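You operate a simulated robot arm through the tools that you are given. There is no shell and no other tool. Be economical: measure what you need, move in short steps, check, and stop when the job is done.

Carry out the task below with a simulated robot arm. There is one attempt and no reset: what you move stays moved.

JOB
Put the grey boss on the side table away on the rack bench.

Only the result counts: the job must be done as asked and must still hold three seconds after the hand-in. Knocking over, shifting, dropping, spilling or breaking anything else fails it.

ROBOT AND FRAMES
A 7-joint arm with a two-finger parallel gripper, fixed in place. Base frame: the origin is at the foot of the arm, x ahead of it, y to its left, z up; the work surface is at about z = 0.8. Units: m, rad, N and s.
With the tool pointing down near the work surface it reaches from about 0.24 to 0.68 m from the base axis. Its first joint turns from -1.152 to 1.152 rad. Payload 2.4 kg.
Tool frame: the origin (TCP) lies between the finger pads and is the grasp point; the fingertips stand 0.03 m ahead of it; z points along the fingers, y is the line along which they close. Largest opening 0.094 m; finger width 0.028, thickness 0.01; the body of the gripper, 0.05 by 0.096 m, starts 0.055 m behind the TCP.
Orientation is that of the tool frame in the base frame, as [roll, pitch, yaw] about the fixed x, y, z axes, in that order (R = Rz(yaw) Ry(pitch) Rx(roll)). With the fingers straight down and closing along the base's y, the tool's x points along the base's -x, its y along +y and its z along -z.

CONTROLS
- The arm moves only by the tool apply_moves. Its argument "series" is a list that holds one entry, the list of rows, each a list of 6 numbers: the shift along the base's x, y, z in m, then the turn, a rotation vector about the base's x, y, z in rad. In form: [[[x, y, z, ax, ay, az], ...]]. A call has 1 to 8 rows; each row shifts and turns the commanded pose from where the row before left it. "fingers" is the gripper command, from -1 (fully open) to 1 (shut), values between in proportion, set as the call begins (left out, the last holds). A row lasts 0.2 s, in which the tool goes at most 0.05 m and 0.15 rad; a call with a longer step from one row to the next is refused whole, and so is a gripper value outside its range. Where a pose cannot be reached the arm comes as near as it can. A force on the tool above 40 N (or 10 N above the force at the start of the call, whichever is more), or a blocked arm, ends the call early, and 0.2 s more pass. Each finger travels about 0.153 m/s and halts on what it meets, pressing with about 39 N; the grip force reading is that of the motor and also rises with nothing between the fingers. The clock runs only during rows and for 0.2 s after the last one: add rows that do not move to give the fingers time. The reply holds the time, the measured pose of the TCP, the force on the tool along the base axes, the opening and the grip force, in the units named above and with some noise.
- Cameras (640 x 400 px; columns grow to the right, rows downward): "scene" is fixed at [0.0457, 0.4887, 1.4333]; the picture's right is [-0.63, -0.77, 0.00], its down [-0.52, 0.42, -0.74] and it looks along [0.58, -0.47, -0.67] (base axes); focal length 328 px, centre (320, 200). "wrist" rides on the gripper at [-0.037, 0, -0.058] in the tool frame; the picture's right is [0.00, -1.00, 0.00], its down [0.97, 0.00, -0.24] and it looks along [0.24, 0.00, 0.97] (tool axes); focal length 218 px, centre (320, 200).
- capture(camera): a new picture of that camera. The clock stands still meanwhile.
- locate(camera, pixels): there is no depth. For up to 12 entries [column, row, z] of the newest picture of that camera ("zoom" is the newest enlarged one), the place [x, y] in the base frame at which the ray of that pixel passes the height z, good to about 0.002 m. The clock stands still meanwhile.
- inspect(camera, box): a new picture of the part [left, top, right, bottom] of that camera's present view, enlarged. The clock stands still meanwhile.
- close_job(): hands the job in; it is judged then, once.

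Go step by step. Measure first, check grasps and placings, and put right what went wrong. The budget is 60 turns and 22 pictures, counting those below and the enlarged ones. Unless the task says otherwise, let go and move clear before handing in, and close with one line.

The tools are called as a command line: name --argument value ..., lists and objects as JSON in quotes. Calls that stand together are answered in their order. apply_moves: Moves the arm, as the interface text tells. Its arguments: {"type":"object","properties":{"series":{"type":"array","items":{"type":"array","items":{"type":"array","items":{"type":"number"}}}},"fingers":{"type":"number"}},"required":["series"]} The other tools are called the same way: capture (camera) takes a picture; locate (camera, pixels) gives the place at which the rays of pixels pass given heights; inspect (camera, box) takes an enlarged picture of a part of a camera's view; close_job () hands the job in.

At the start:

```text
time: 0.0
position: [0.4547, 0.0384, 1.0298]
ee_rot: [-3.141, -0.001, -3.142]
force: [0.4, 0.0, -0.1]
gripper_width: 0.094
gripper_force: 0.0
```

scene: 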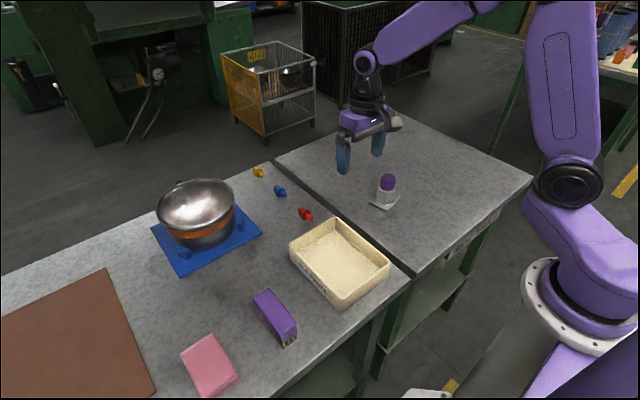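
wrist: 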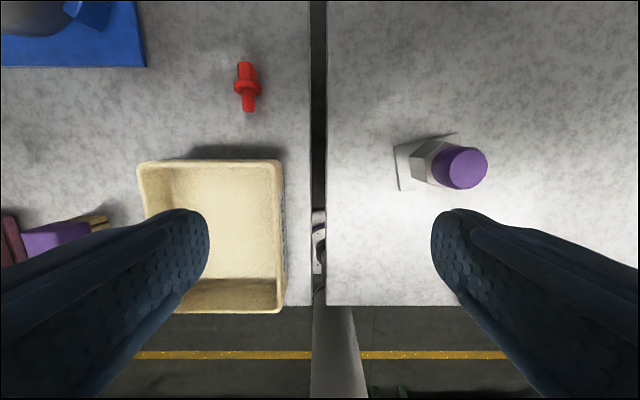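

The scene shows a grey piece with a purple top near (386,188) on the right-hand table, and a tray, pot, pegs and blocks on the left-hand bench. I'll enlarge both to see what they are.

inspect --camera "scene" --box '[340, 150, 436, 230]'

inspect --camera "scene" --box '[140, 150, 420, 325]'

inspect --camera "wrist" --box '[360, 100, 520, 220]'

```text
5.00 times, centred on (388, 190) of scene
```

zoom: 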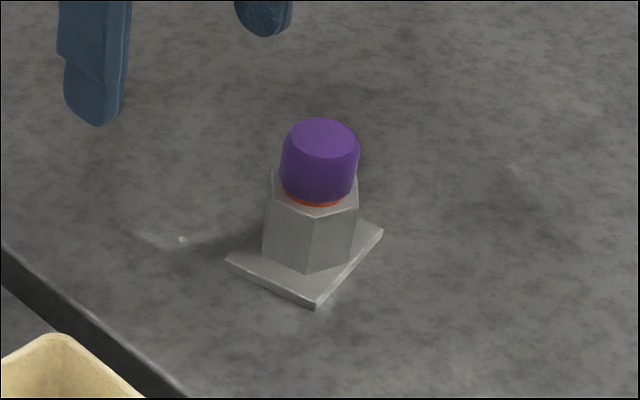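

```text
2.29 times, centred on (280, 238) of scene
```

zoom: 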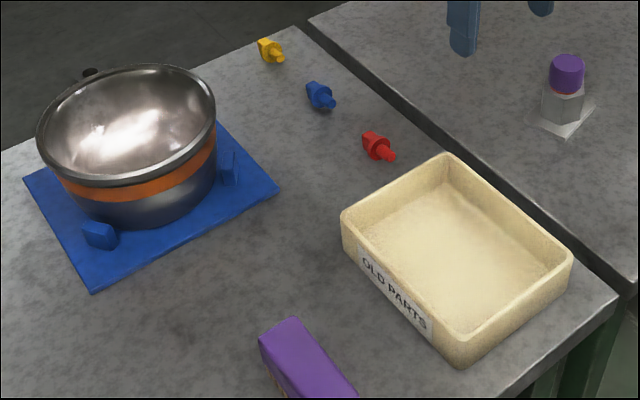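

```text
3.33 times, centred on (440, 160) of wrist
```

zoom: 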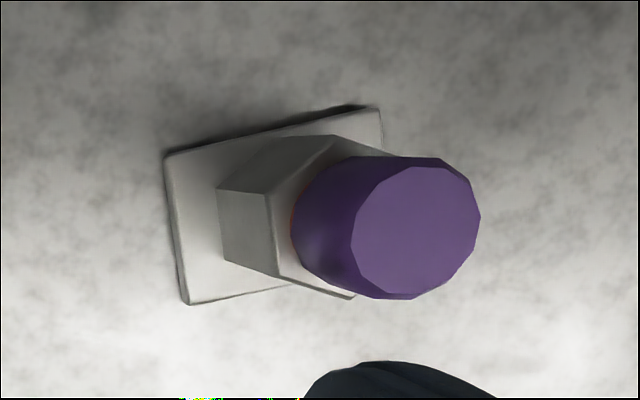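

The piece is a grey hex boss on a square foot with a purple cap, but no rack is obvious yet. I'll look at the lower left and the far right background for writing or a rack.

inspect --camera "scene" --box '[0, 200, 320, 400]'

locate --camera "scene" --pixels '[[275, 160, 0.8], [410, 278, 0.8], [532, 180, 0.8], [340, 270, 0.8], [108, 268, 0.8], [155, 395, 0.8], [258, 172, 0.8], [280, 191, 0.8], [305, 214, 0.8], [208, 240, 0.8], [388, 202, 0.8], [388, 180, 0.86]]'

```text
2.00 times, centred on (160, 300) of scene
```

zoom: 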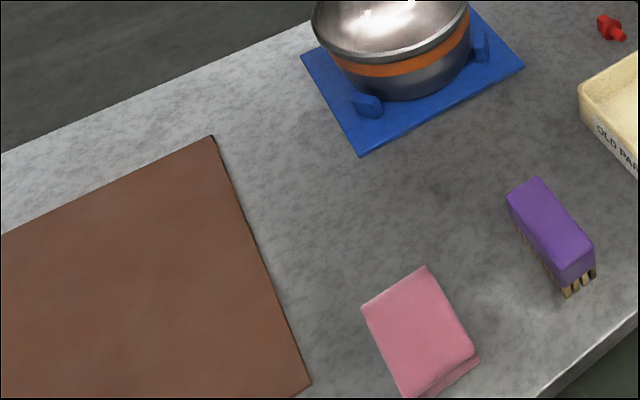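

```text
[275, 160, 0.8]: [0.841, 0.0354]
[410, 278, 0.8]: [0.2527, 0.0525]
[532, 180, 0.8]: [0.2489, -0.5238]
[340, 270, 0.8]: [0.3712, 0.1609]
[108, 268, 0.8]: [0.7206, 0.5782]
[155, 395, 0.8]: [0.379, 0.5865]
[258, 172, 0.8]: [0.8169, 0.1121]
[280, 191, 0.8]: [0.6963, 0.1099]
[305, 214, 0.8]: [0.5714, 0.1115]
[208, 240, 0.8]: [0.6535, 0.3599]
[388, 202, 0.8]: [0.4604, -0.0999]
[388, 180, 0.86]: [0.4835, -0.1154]
```

The left bench holds the pot on its blue stand, pegs, tray, brush, sponge and brown mat, and no rack is visible yet. I'll raise the arm and swing left to see the unseen part of that bench.

apply_moves --series '[[[0, 0.04, 0.03, 0, 0, 0], [0, 0.04, 0.03, 0, 0, 0], [0, 0.045, 0.02, 0, 0, 0], [0, 0.045, 0.02, 0, 0, 0], [0, 0.045, 0.01, 0, 0, 0], [0, 0.045, 0, 0, 0, 0], [0, 0.045, 0, 0, 0, 0], [0, 0, 0, 0, 0, 0]]]'

capture --camera "wrist"

```text
time: 1.8
position: [0.4562, 0.3438, 1.1388]
ee_rot: [-3.141, -0.001, 3.139]
force: [-0.7, 0.2, -0.6]
gripper_width: 0.0939
gripper_force: 0.0
```

```text
15 pictures are left
```

wrist: 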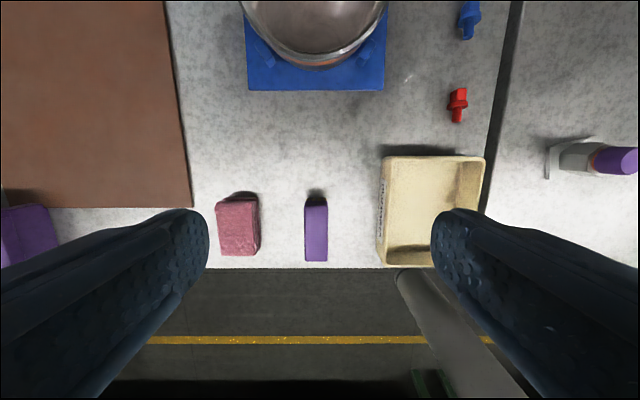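

A further purple object shows at (25,235) beyond the mat. I'll tilt the camera to the left to see the rest of the bench.

apply_moves --series '[[[0, 0.03, 0, 0.14, 0, 0], [0, 0.03, 0, 0.14, 0, 0], [0, 0.03, 0, 0.14, 0, 0], [0, 0.0, 0, 0.14, 0, 0], [0, 0, 0, 0, 0, 0]]]'

capture --camera "wrist"

```text
time: 3.0
position: [0.4552, 0.4334, 1.14]
ee_rot: [2.579, -0.002, 3.141]
force: [0.2, -1.2, 0.2]
gripper_width: 0.0941
gripper_force: 0.1
```

```text
14 pictures are left
```

wrist: 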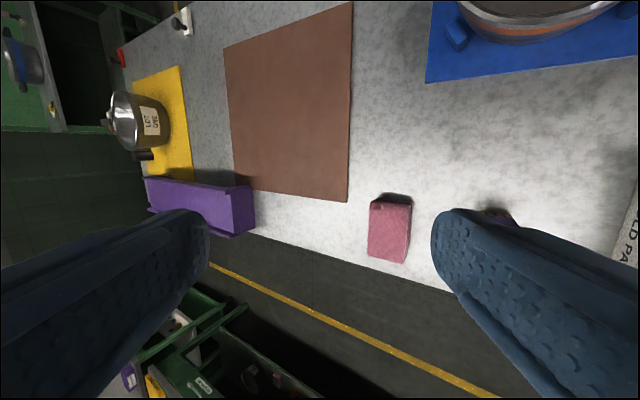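

Farther left I see a yellow mat with a labelled pot (140,120), a purple box (200,200) and another small item at (180,25). I'll enlarge that area.

inspect --camera "wrist" --box '[90, 0, 270, 112]'

locate --camera "wrist" --pixels '[[182, 30, 0.8], [122, 60, 0.8], [352, 5, 0.8], [225, 48, 0.8], [235, 188, 0.8], [347, 202, 0.8], [180, 66, 0.8], [193, 180, 0.8], [240, 235, 0.8], [145, 185, 0.85], [145, 160, 0.8], [120, 120, 0.85]]'

```text
3.56 times, centred on (180, 56) of wrist
```

zoom: 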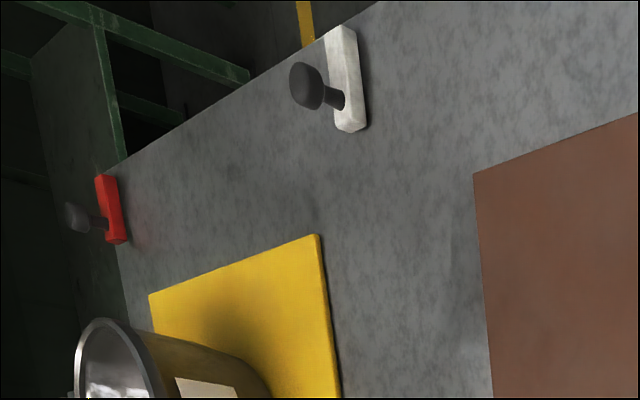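

```text
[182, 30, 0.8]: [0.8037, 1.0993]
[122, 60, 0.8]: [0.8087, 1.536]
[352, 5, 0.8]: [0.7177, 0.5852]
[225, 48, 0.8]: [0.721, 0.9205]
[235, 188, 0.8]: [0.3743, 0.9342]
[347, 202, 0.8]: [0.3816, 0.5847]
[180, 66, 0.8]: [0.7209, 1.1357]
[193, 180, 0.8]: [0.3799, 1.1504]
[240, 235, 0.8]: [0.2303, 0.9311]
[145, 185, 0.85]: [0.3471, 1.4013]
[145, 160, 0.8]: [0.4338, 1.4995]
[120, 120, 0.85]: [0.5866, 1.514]
```

Those are stamp-like items out of reach. Now I'll check the other side of the workspace to see whether a rack stands there.

apply_moves --series '[[[0, -0.04, 0, -0.14, 0, 0], [0, -0.048, 0, -0.14, 0, 0], [0, -0.048, 0, -0.14, 0, 0], [0, -0.048, 0, -0.14, 0, 0], [0, -0.048, 0, 0, 0, 0], [0, -0.048, 0, 0, 0, 0], [0, -0.048, 0, 0, 0, 0], [0, -0.048, 0, 0, 0, 0]]]'

apply_moves --series '[[[0, -0.048, 0, -0.14, 0, 0], [0, -0.048, 0, -0.14, 0, 0], [0, -0.048, 0, -0.14, 0, 0], [0, -0.048, 0, -0.14, 0, 0], [0, -0.048, 0, 0, 0, 0], [0, -0.048, 0, 0, 0, 0], [0, 0, 0, 0, 0, 0]]]'

capture --camera "wrist"

```text
time: 4.8
position: [0.4528, 0.0561, 1.1392]
ee_rot: [-3.14, 0.001, -3.14]
force: [0.2, -0.5, 0.5]
gripper_width: 0.094
gripper_force: 0.1
```

```text
time: 6.4
position: [0.454, -0.2324, 1.1386]
ee_rot: [-2.58, 0.0, 3.141]
force: [-0.5, -0.2, 0.6]
gripper_width: 0.0939
gripper_force: 0.0
```

```text
12 pictures are left
```

wrist: 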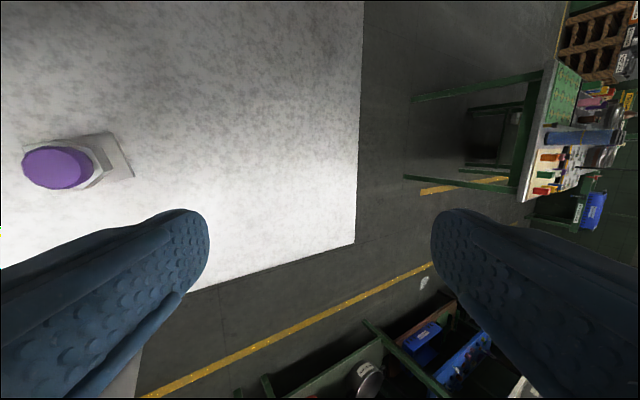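

No other surface is reachable on the right, so the bench on the left must be the rack bench. I'll enlarge the coloured pegs and the pot's blue stand on it.

inspect --camera "scene" --box '[245, 155, 325, 225]'

capture --camera "scene"

```text
5.71 times, centred on (285, 190) of scene
```

zoom: 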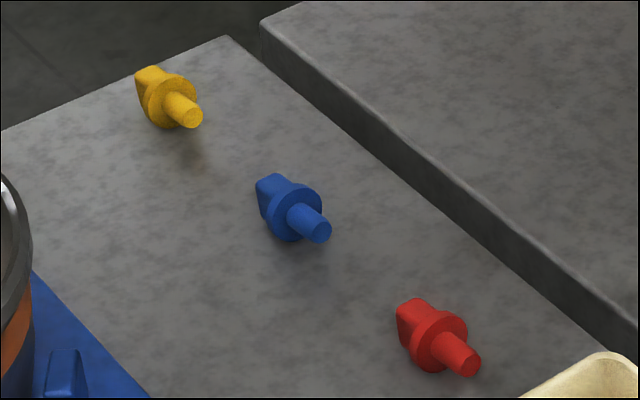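

```text
10 pictures are left
```

scene: 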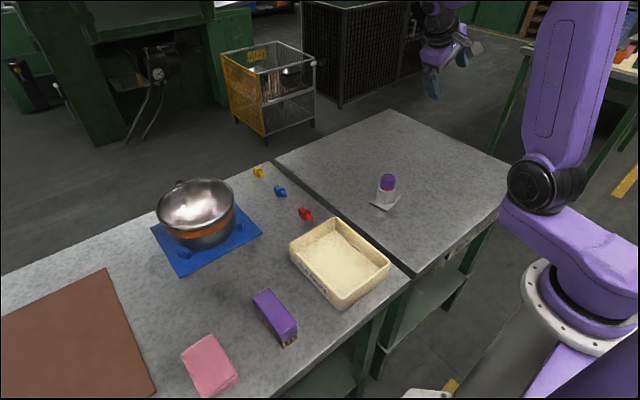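

The pegs are loose plugs lying flat, so they're unrelated to the boss. I'll level the tool and hover above the boss to measure it.

apply_moves --series '[[[0.005, 0.03, -0.03, 0.14, 0, 0], [0.006, 0.03, -0.03, 0.14, 0, 0], [0.005, 0.03, -0.03, 0.14, 0, 0], [0.005, 0.032, -0.03, 0.14, 0, 0], [0, 0, 0, 0, 0, 0], [0, 0, 0, 0, 0, 0]]]'

capture --camera "wrist"

```text
time: 7.8
position: [0.4747, -0.11, 1.0195]
ee_rot: [3.141, 0.0, 3.141]
force: [1.0, 0.8, -1.3]
gripper_width: 0.0938
gripper_force: 0.1
```

```text
9 pictures are left
```

wrist: 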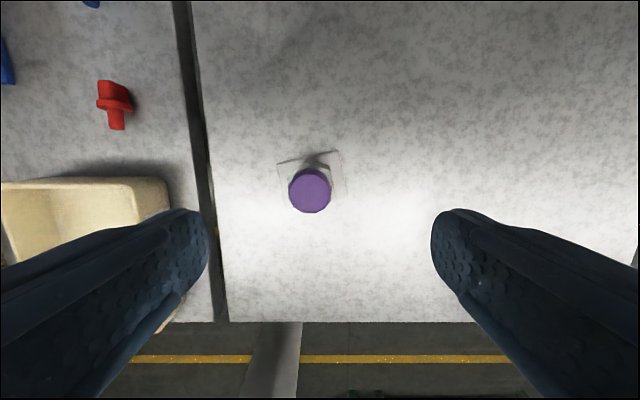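

inspect --camera "wrist" --box '[264, 140, 360, 220]'

inspect --camera "scene" --box '[356, 160, 420, 220]'

```text
5.00 times, centred on (312, 180) of wrist
```

zoom: 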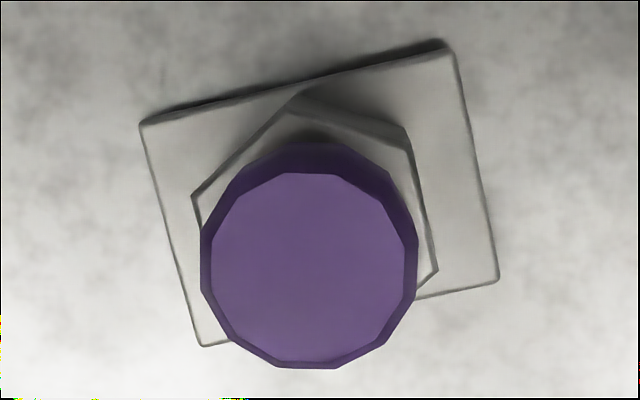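

```text
6.67 times, centred on (388, 190) of scene
```

zoom: 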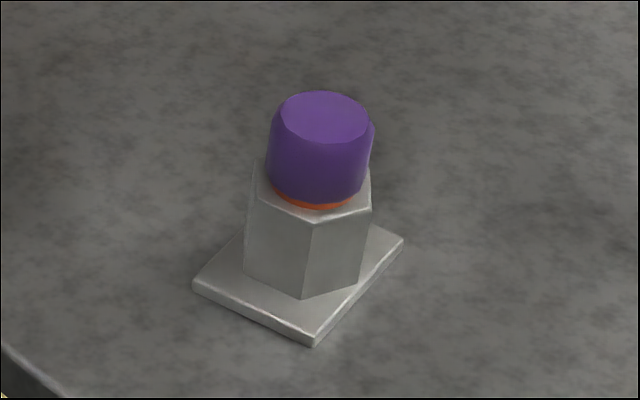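

I'll convert the plate corners, hex edge points and cap outline from the two enlargements into base positions.

locate --camera "wrist" --pixels '[[277, 164.4, 0.806], [338, 149, 0.806], [347.6, 196, 0.806], [288.4, 209, 0.8], [286.4, 179.2, 0.845], [306.5, 161.5, 0.845], [329.6, 169, 0.845], [335.4, 193.8, 0.845], [288.5, 192, 0.88], [331.5, 192, 0.88], [310, 174.5, 0.88], [310, 213, 0.88]]'

locate --camera "scene" --pixels '[[385.3, 204.6, 0.806], [387, 193.3, 0.83], [387, 193.3, 0.84], [387, 193.3, 0.85], [388.5, 176.8, 0.86], [388.5, 176.8, 0.87], [388.5, 176.8, 0.88], [388.5, 176.8, 0.89], [368.8, 202.5, 0.806], [400.5, 196, 0.806], [387, 211, 0.806]]'

```text
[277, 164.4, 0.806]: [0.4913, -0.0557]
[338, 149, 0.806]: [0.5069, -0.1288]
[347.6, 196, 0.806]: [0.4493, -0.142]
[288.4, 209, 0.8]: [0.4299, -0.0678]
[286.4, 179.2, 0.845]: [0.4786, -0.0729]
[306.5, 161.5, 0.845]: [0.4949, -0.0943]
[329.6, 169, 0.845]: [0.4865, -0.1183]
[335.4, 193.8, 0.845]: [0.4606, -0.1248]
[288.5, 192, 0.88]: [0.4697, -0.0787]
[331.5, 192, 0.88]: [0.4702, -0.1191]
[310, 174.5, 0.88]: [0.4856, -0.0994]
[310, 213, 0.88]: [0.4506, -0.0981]
```

```text
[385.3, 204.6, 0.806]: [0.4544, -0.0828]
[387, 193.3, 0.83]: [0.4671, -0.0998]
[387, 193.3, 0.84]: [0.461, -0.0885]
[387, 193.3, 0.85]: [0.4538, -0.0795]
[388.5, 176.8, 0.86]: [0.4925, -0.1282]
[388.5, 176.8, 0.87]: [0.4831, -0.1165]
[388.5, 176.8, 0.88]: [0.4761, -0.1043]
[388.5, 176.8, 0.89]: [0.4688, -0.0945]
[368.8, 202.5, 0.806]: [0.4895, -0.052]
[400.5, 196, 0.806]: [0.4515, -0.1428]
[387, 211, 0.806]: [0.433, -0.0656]
```

The plate is about 0.075 × 0.06 m, centred near (0.469, -0.0985) and turned about 11°; the hex is about 0.045 across flats with its top at ~0.848, and the cap top is at ~0.885. I'll align to the flats and go partway down.

apply_moves --series '[[[-0.005, 0.0115, 0, 0, 0, 0.1], [0, 0, 0, 0, 0, 0.09], [0, 0, -0.04, 0, 0, 0], [0, 0, -0.04, 0, 0, 0], [0, 0, -0.03, 0, 0, 0], [0, 0, 0, 0, 0, 0]]]' --fingers -1

capture --camera "wrist"

```text
time: 9.2
position: [0.471, -0.0995, 0.9094]
ee_rot: [3.141, 0.001, -2.951]
force: [0.1, -0.3, 0.6]
gripper_width: 0.0941
gripper_force: 0.1
```

```text
6 pictures are left
```

wrist: 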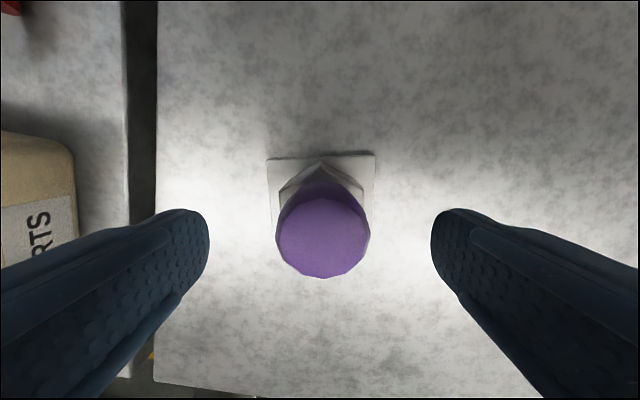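

The boss is square to the fingers and centred (cap at 322,238). I'll go down to TCP z ≈ 0.846, keeping the tips above the plate, and close.

apply_moves --series '[[[-0.001, 0.001, -0.03, 0, 0, 0], [0, 0, -0.02, 0, 0, 0], [0, 0, -0.013, 0, 0, 0], [0, 0, 0, 0, 0, 0]]]'

apply_moves --series '[[[0, 0, 0, 0, 0, 0], [0, 0, 0, 0, 0, 0], [0, 0, 0, 0, 0, 0]]]' --fingers 1

```text
time: 10.2
position: [0.4693, -0.0957, 0.8454]
ee_rot: [-3.141, -0.001, -2.951]
force: [0.0, 0.5, -0.8]
gripper_width: 0.0943
gripper_force: 0.1
```

```text
time: 11.0
position: [0.468, -0.0972, 0.8463]
ee_rot: [3.141, 0.002, -2.952]
force: [0.7, -0.9, 1.6]
gripper_width: 0.0525
gripper_force: 38.7
```

The fingers hold something 0.0525 wide at 38.7 N. I'll lift straight up and check.

apply_moves --series '[[[0, 0, 0.01, 0, 0, 0], [0, 0, 0.03, 0, 0, 0], [0, 0, 0.04, 0, 0, 0], [0, 0, 0.04, 0, 0, 0], [0, 0, 0.02, 0, 0, 0], [0, 0, 0, 0, 0, 0]]]'

inspect --camera "scene" --box '[300, 90, 460, 220]'

```text
time: 12.4
position: [0.4684, -0.0972, 0.9863]
ee_rot: [-3.141, 0.001, -2.952]
force: [0.2, 0.0, -0.3]
gripper_width: 0.0003
gripper_force: 32.8
```

```text
3.08 times, centred on (380, 155) of scene
```

zoom: 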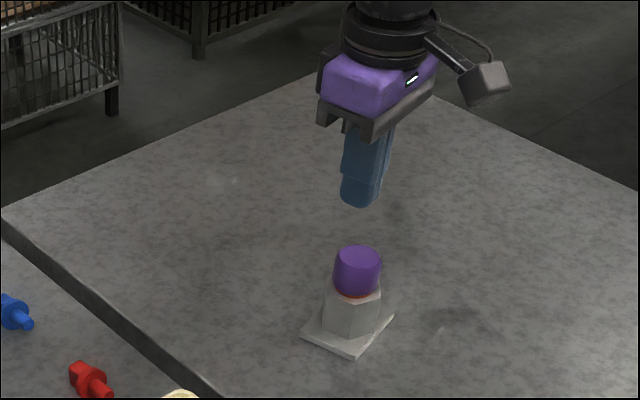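

The boss slid out and stayed standing on the table: its grey sides taper upward and the grip closed to 0.0003. I'll reopen and try the purple knob instead, with a very small test lift.

apply_moves --series '[[[0, 0, 0, 0, 0, 0], [0, 0, 0, 0, 0, 0], [0, 0, -0.03, 0, 0, 0], [0, 0, -0.03, 0, 0, 0], [0, 0, -0.025, 0, 0, 0], [0, 0, -0.015, 0, 0, 0], [0, 0, 0, 0, 0, 0]]]' --fingers -1

apply_moves --series '[[[0, 0, 0, 0, 0, 0], [0, 0, 0, 0, 0, 0], [0, 0, 0, 0, 0, 0]]]' --fingers 1

apply_moves --series '[[[0, 0, 0.005, 0, 0, 0], [0, 0, 0.005, 0, 0, 0], [0, 0, 0.005, 0, 0, 0], [0, 0, 0, 0, 0, 0]]]'

inspect --camera "scene" --box '[340, 140, 436, 220]'

```text
time: 14.0
position: [0.4685, -0.0975, 0.8872]
ee_rot: [3.14, 0.0, -2.951]
force: [0.2, 0.5, 0.0]
gripper_width: 0.0941
gripper_force: 0.1
```

```text
time: 14.8
position: [0.4685, -0.0969, 0.8864]
ee_rot: [-3.14, 0.0, -2.953]
force: [-0.6, 0.3, -1.0]
gripper_width: 0.0392
gripper_force: 39.1
```

```text
time: 15.8
position: [0.4682, -0.0959, 0.9016]
ee_rot: [3.141, -0.001, -2.951]
force: [0.3, -0.2, -2.2]
gripper_width: 0.0394
gripper_force: 39.0
```

```text
5.00 times, centred on (388, 180) of scene
```

zoom: 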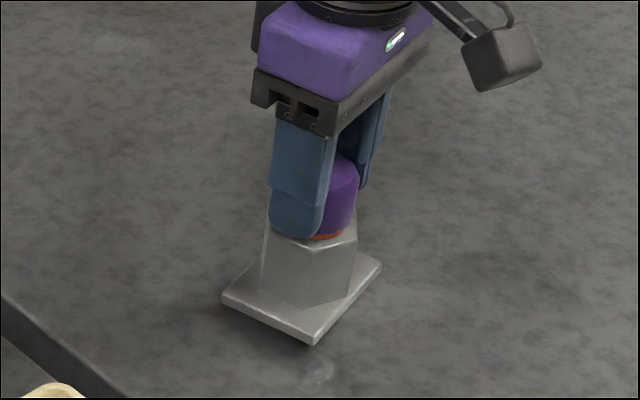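

The whole boss rose with the knob (plate corners moved up about 3 px, seam intact, force about -2.2 N). I'll measure the free strip on the bench from the scene picture before carrying it over.

locate --camera "scene" --pixels '[[333, 219, 0.84], [290, 243, 0.84], [180, 277, 0.8], [262, 232, 0.8], [195, 234, 0.89], [228, 218, 0.89], [268, 290, 0.84], [253, 297, 0.84], [213, 333, 0.82], [181, 352, 0.82], [198, 178, 0.89], [235, 205, 0.89]]'

apply_moves --series '[[[0, 0, 0.03, 0, 0, 0], [0, 0, 0.04, 0, 0, 0], [0, 0, 0.04, 0, 0, 0], [0, 0, 0.04, 0, 0, 0], [0, 0, 0, 0, 0, 0]]]'

```text
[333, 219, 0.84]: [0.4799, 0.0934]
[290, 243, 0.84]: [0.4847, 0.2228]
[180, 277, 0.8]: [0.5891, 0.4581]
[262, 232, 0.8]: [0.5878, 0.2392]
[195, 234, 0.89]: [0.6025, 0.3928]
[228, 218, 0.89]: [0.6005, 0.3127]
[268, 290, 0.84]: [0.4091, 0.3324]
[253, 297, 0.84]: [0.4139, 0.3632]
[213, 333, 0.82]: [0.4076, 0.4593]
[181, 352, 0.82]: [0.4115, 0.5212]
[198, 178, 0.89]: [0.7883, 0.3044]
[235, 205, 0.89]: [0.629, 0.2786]
```

```text
time: 17.0
position: [0.4691, -0.0974, 1.0517]
ee_rot: [-3.14, 0.001, -2.952]
force: [0.6, -0.1, -1.9]
gripper_width: 0.0391
gripper_force: 38.6
```

The free strip runs from x 0.415 to 0.585, so I'll set it down at about (0.495, 0.40). Carrying it across at height now.

apply_moves --series '[[[0, 0.025, 0, 0, 0, 0], [0, 0.04, 0, 0, 0, 0], [0, 0.04, 0, 0, 0, 0], [0, 0.04, 0, 0, 0, 0], [0, 0.04, 0, 0, 0, 0], [0, 0.04, 0, 0, 0, 0], [0, 0.025, 0, 0, 0, 0], [0, 0, 0, 0, 0, 0]]]'

apply_moves --series '[[[0, 0.025, 0, 0, 0, 0], [0.006, 0.04, 0, 0, 0, 0], [0.01, 0.04, 0, 0, 0, 0], [0.01, 0.04, 0, 0, 0, 0], [0, 0.04, 0, 0, 0, 0], [0, 0.04, 0, 0, 0, 0], [0, 0.022, 0, 0, 0, 0], [0, 0, 0, 0, 0, 0]]]'

apply_moves --series '[[[0, 0, -0.03, 0, 0, 0], [0, 0, -0.04, 0, 0, 0], [0, 0, -0.035, 0, 0, 0], [0, 0, -0.02, 0, 0, 0], [0, 0, -0.015, 0, 0, 0], [0, 0, 0, 0, 0, 0]]]'

capture --camera "scene"

```text
time: 18.8
position: [0.4699, 0.1549, 1.051]
ee_rot: [-3.141, 0.0, -2.954]
force: [1.1, 0.8, -2.0]
gripper_width: 0.0393
gripper_force: 39.4
```

```text
time: 20.6
position: [0.4959, 0.4002, 1.0523]
ee_rot: [-3.14, 0.001, -2.954]
force: [-0.1, -0.2, -2.0]
gripper_width: 0.0391
gripper_force: 38.8
```

```text
time: 22.0
position: [0.4955, 0.4005, 0.9111]
ee_rot: [3.141, 0.001, -2.951]
force: [0.0, -0.7, -2.5]
gripper_width: 0.0391
gripper_force: 39.2
```

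```text
3 pictures are left
```

scene: 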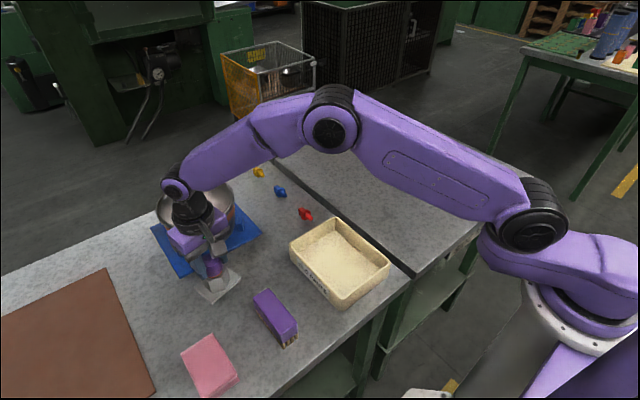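

The boss hangs clear over free bench at (216,290). I'll lower it the last 25 mm slowly to the touch.

apply_moves --series '[[[0, 0, -0.01, 0, 0, 0], [0, 0, -0.006, 0, 0, 0], [0, 0, -0.004, 0, 0, 0], [0, 0, -0.003, 0, 0, 0], [0, 0, -0.002, 0, 0, 0], [0, 0, 0, 0, 0, 0]]]'

```text
time: 23.4
position: [0.4945, 0.4014, 0.8866]
ee_rot: [3.142, 0.001, -2.95]
force: [-1.5, -0.3, 3.2]
gripper_width: 0.0394
gripper_force: 38.7
```

The force flipped to +3.2 N, so the foot rests on the bench. I'll release and rise straight up.

apply_moves --series '[[[0, 0, 0, 0, 0, 0], [0, 0, 0, 0, 0, 0], [0, 0, 0, 0, 0, 0]]]' --fingers -1

apply_moves --series '[[[0, 0, 0.02, 0, 0, 0], [0, 0, 0.04, 0, 0, 0], [0, 0, 0.04, 0, 0, 0], [0, 0, 0.04, 0, 0, 0], [0, 0, 0.02, 0, 0, 0], [0, -0.04, 0, 0, 0, 0], [0, -0.04, 0, 0, 0, 0], [0, -0.04, 0, 0, 0, 0]]]'

apply_moves --series '[[[0, -0.045, 0, 0, 0, 0], [0, -0.045, 0, 0, 0, 0], [0, -0.045, 0, 0, 0, 0], [0, -0.045, 0, 0, 0, 0], [0, -0.045, 0, 0, 0, 0], [0, 0, 0, 0, 0, 0]]]'

capture --camera "scene"

```text
time: 24.2
position: [0.4961, 0.3997, 0.8867]
ee_rot: [-3.141, -0.001, -2.952]
force: [-0.1, 0.2, 0.3]
gripper_width: 0.0938
gripper_force: 0.0
```

```text
time: 26.0
position: [0.4955, 0.2801, 1.0466]
ee_rot: [3.141, -0.002, -2.953]
force: [0.1, 0.2, 0.5]
gripper_width: 0.0942
gripper_force: 0.0
```

```text
time: 27.4
position: [0.495, 0.055, 1.0471]
ee_rot: [3.139, 0.0, -2.953]
force: [0.3, 0.2, 0.3]
gripper_width: 0.0942
gripper_force: 0.0
```

```text
2 pictures are left
```

scene: 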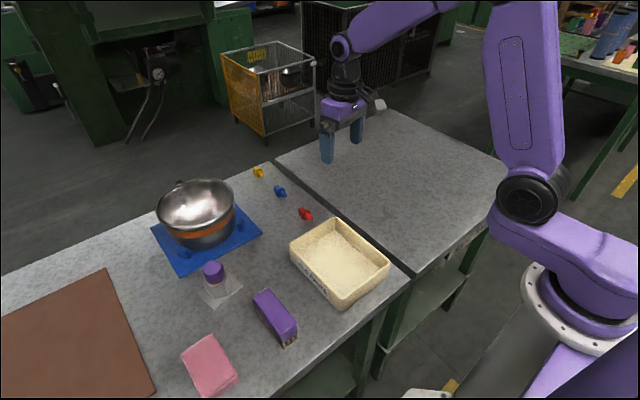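

The boss stands upright on the bench at (218,285), nothing else has moved, and the gripper is clear. Handing in.

close_job

```text
The job is handed in.
```

I moved the grey boss from the side table to the long left-hand bench; it stands upright at about (0.495, 0.40), nothing else was shifted, and I handed in with the gripper clear. I saw no rack within reach, so I took that bench to be the rack bench. My first grip on the tapered grey sides slipped off without tipping it, and I lifted it by the purple knob instead.
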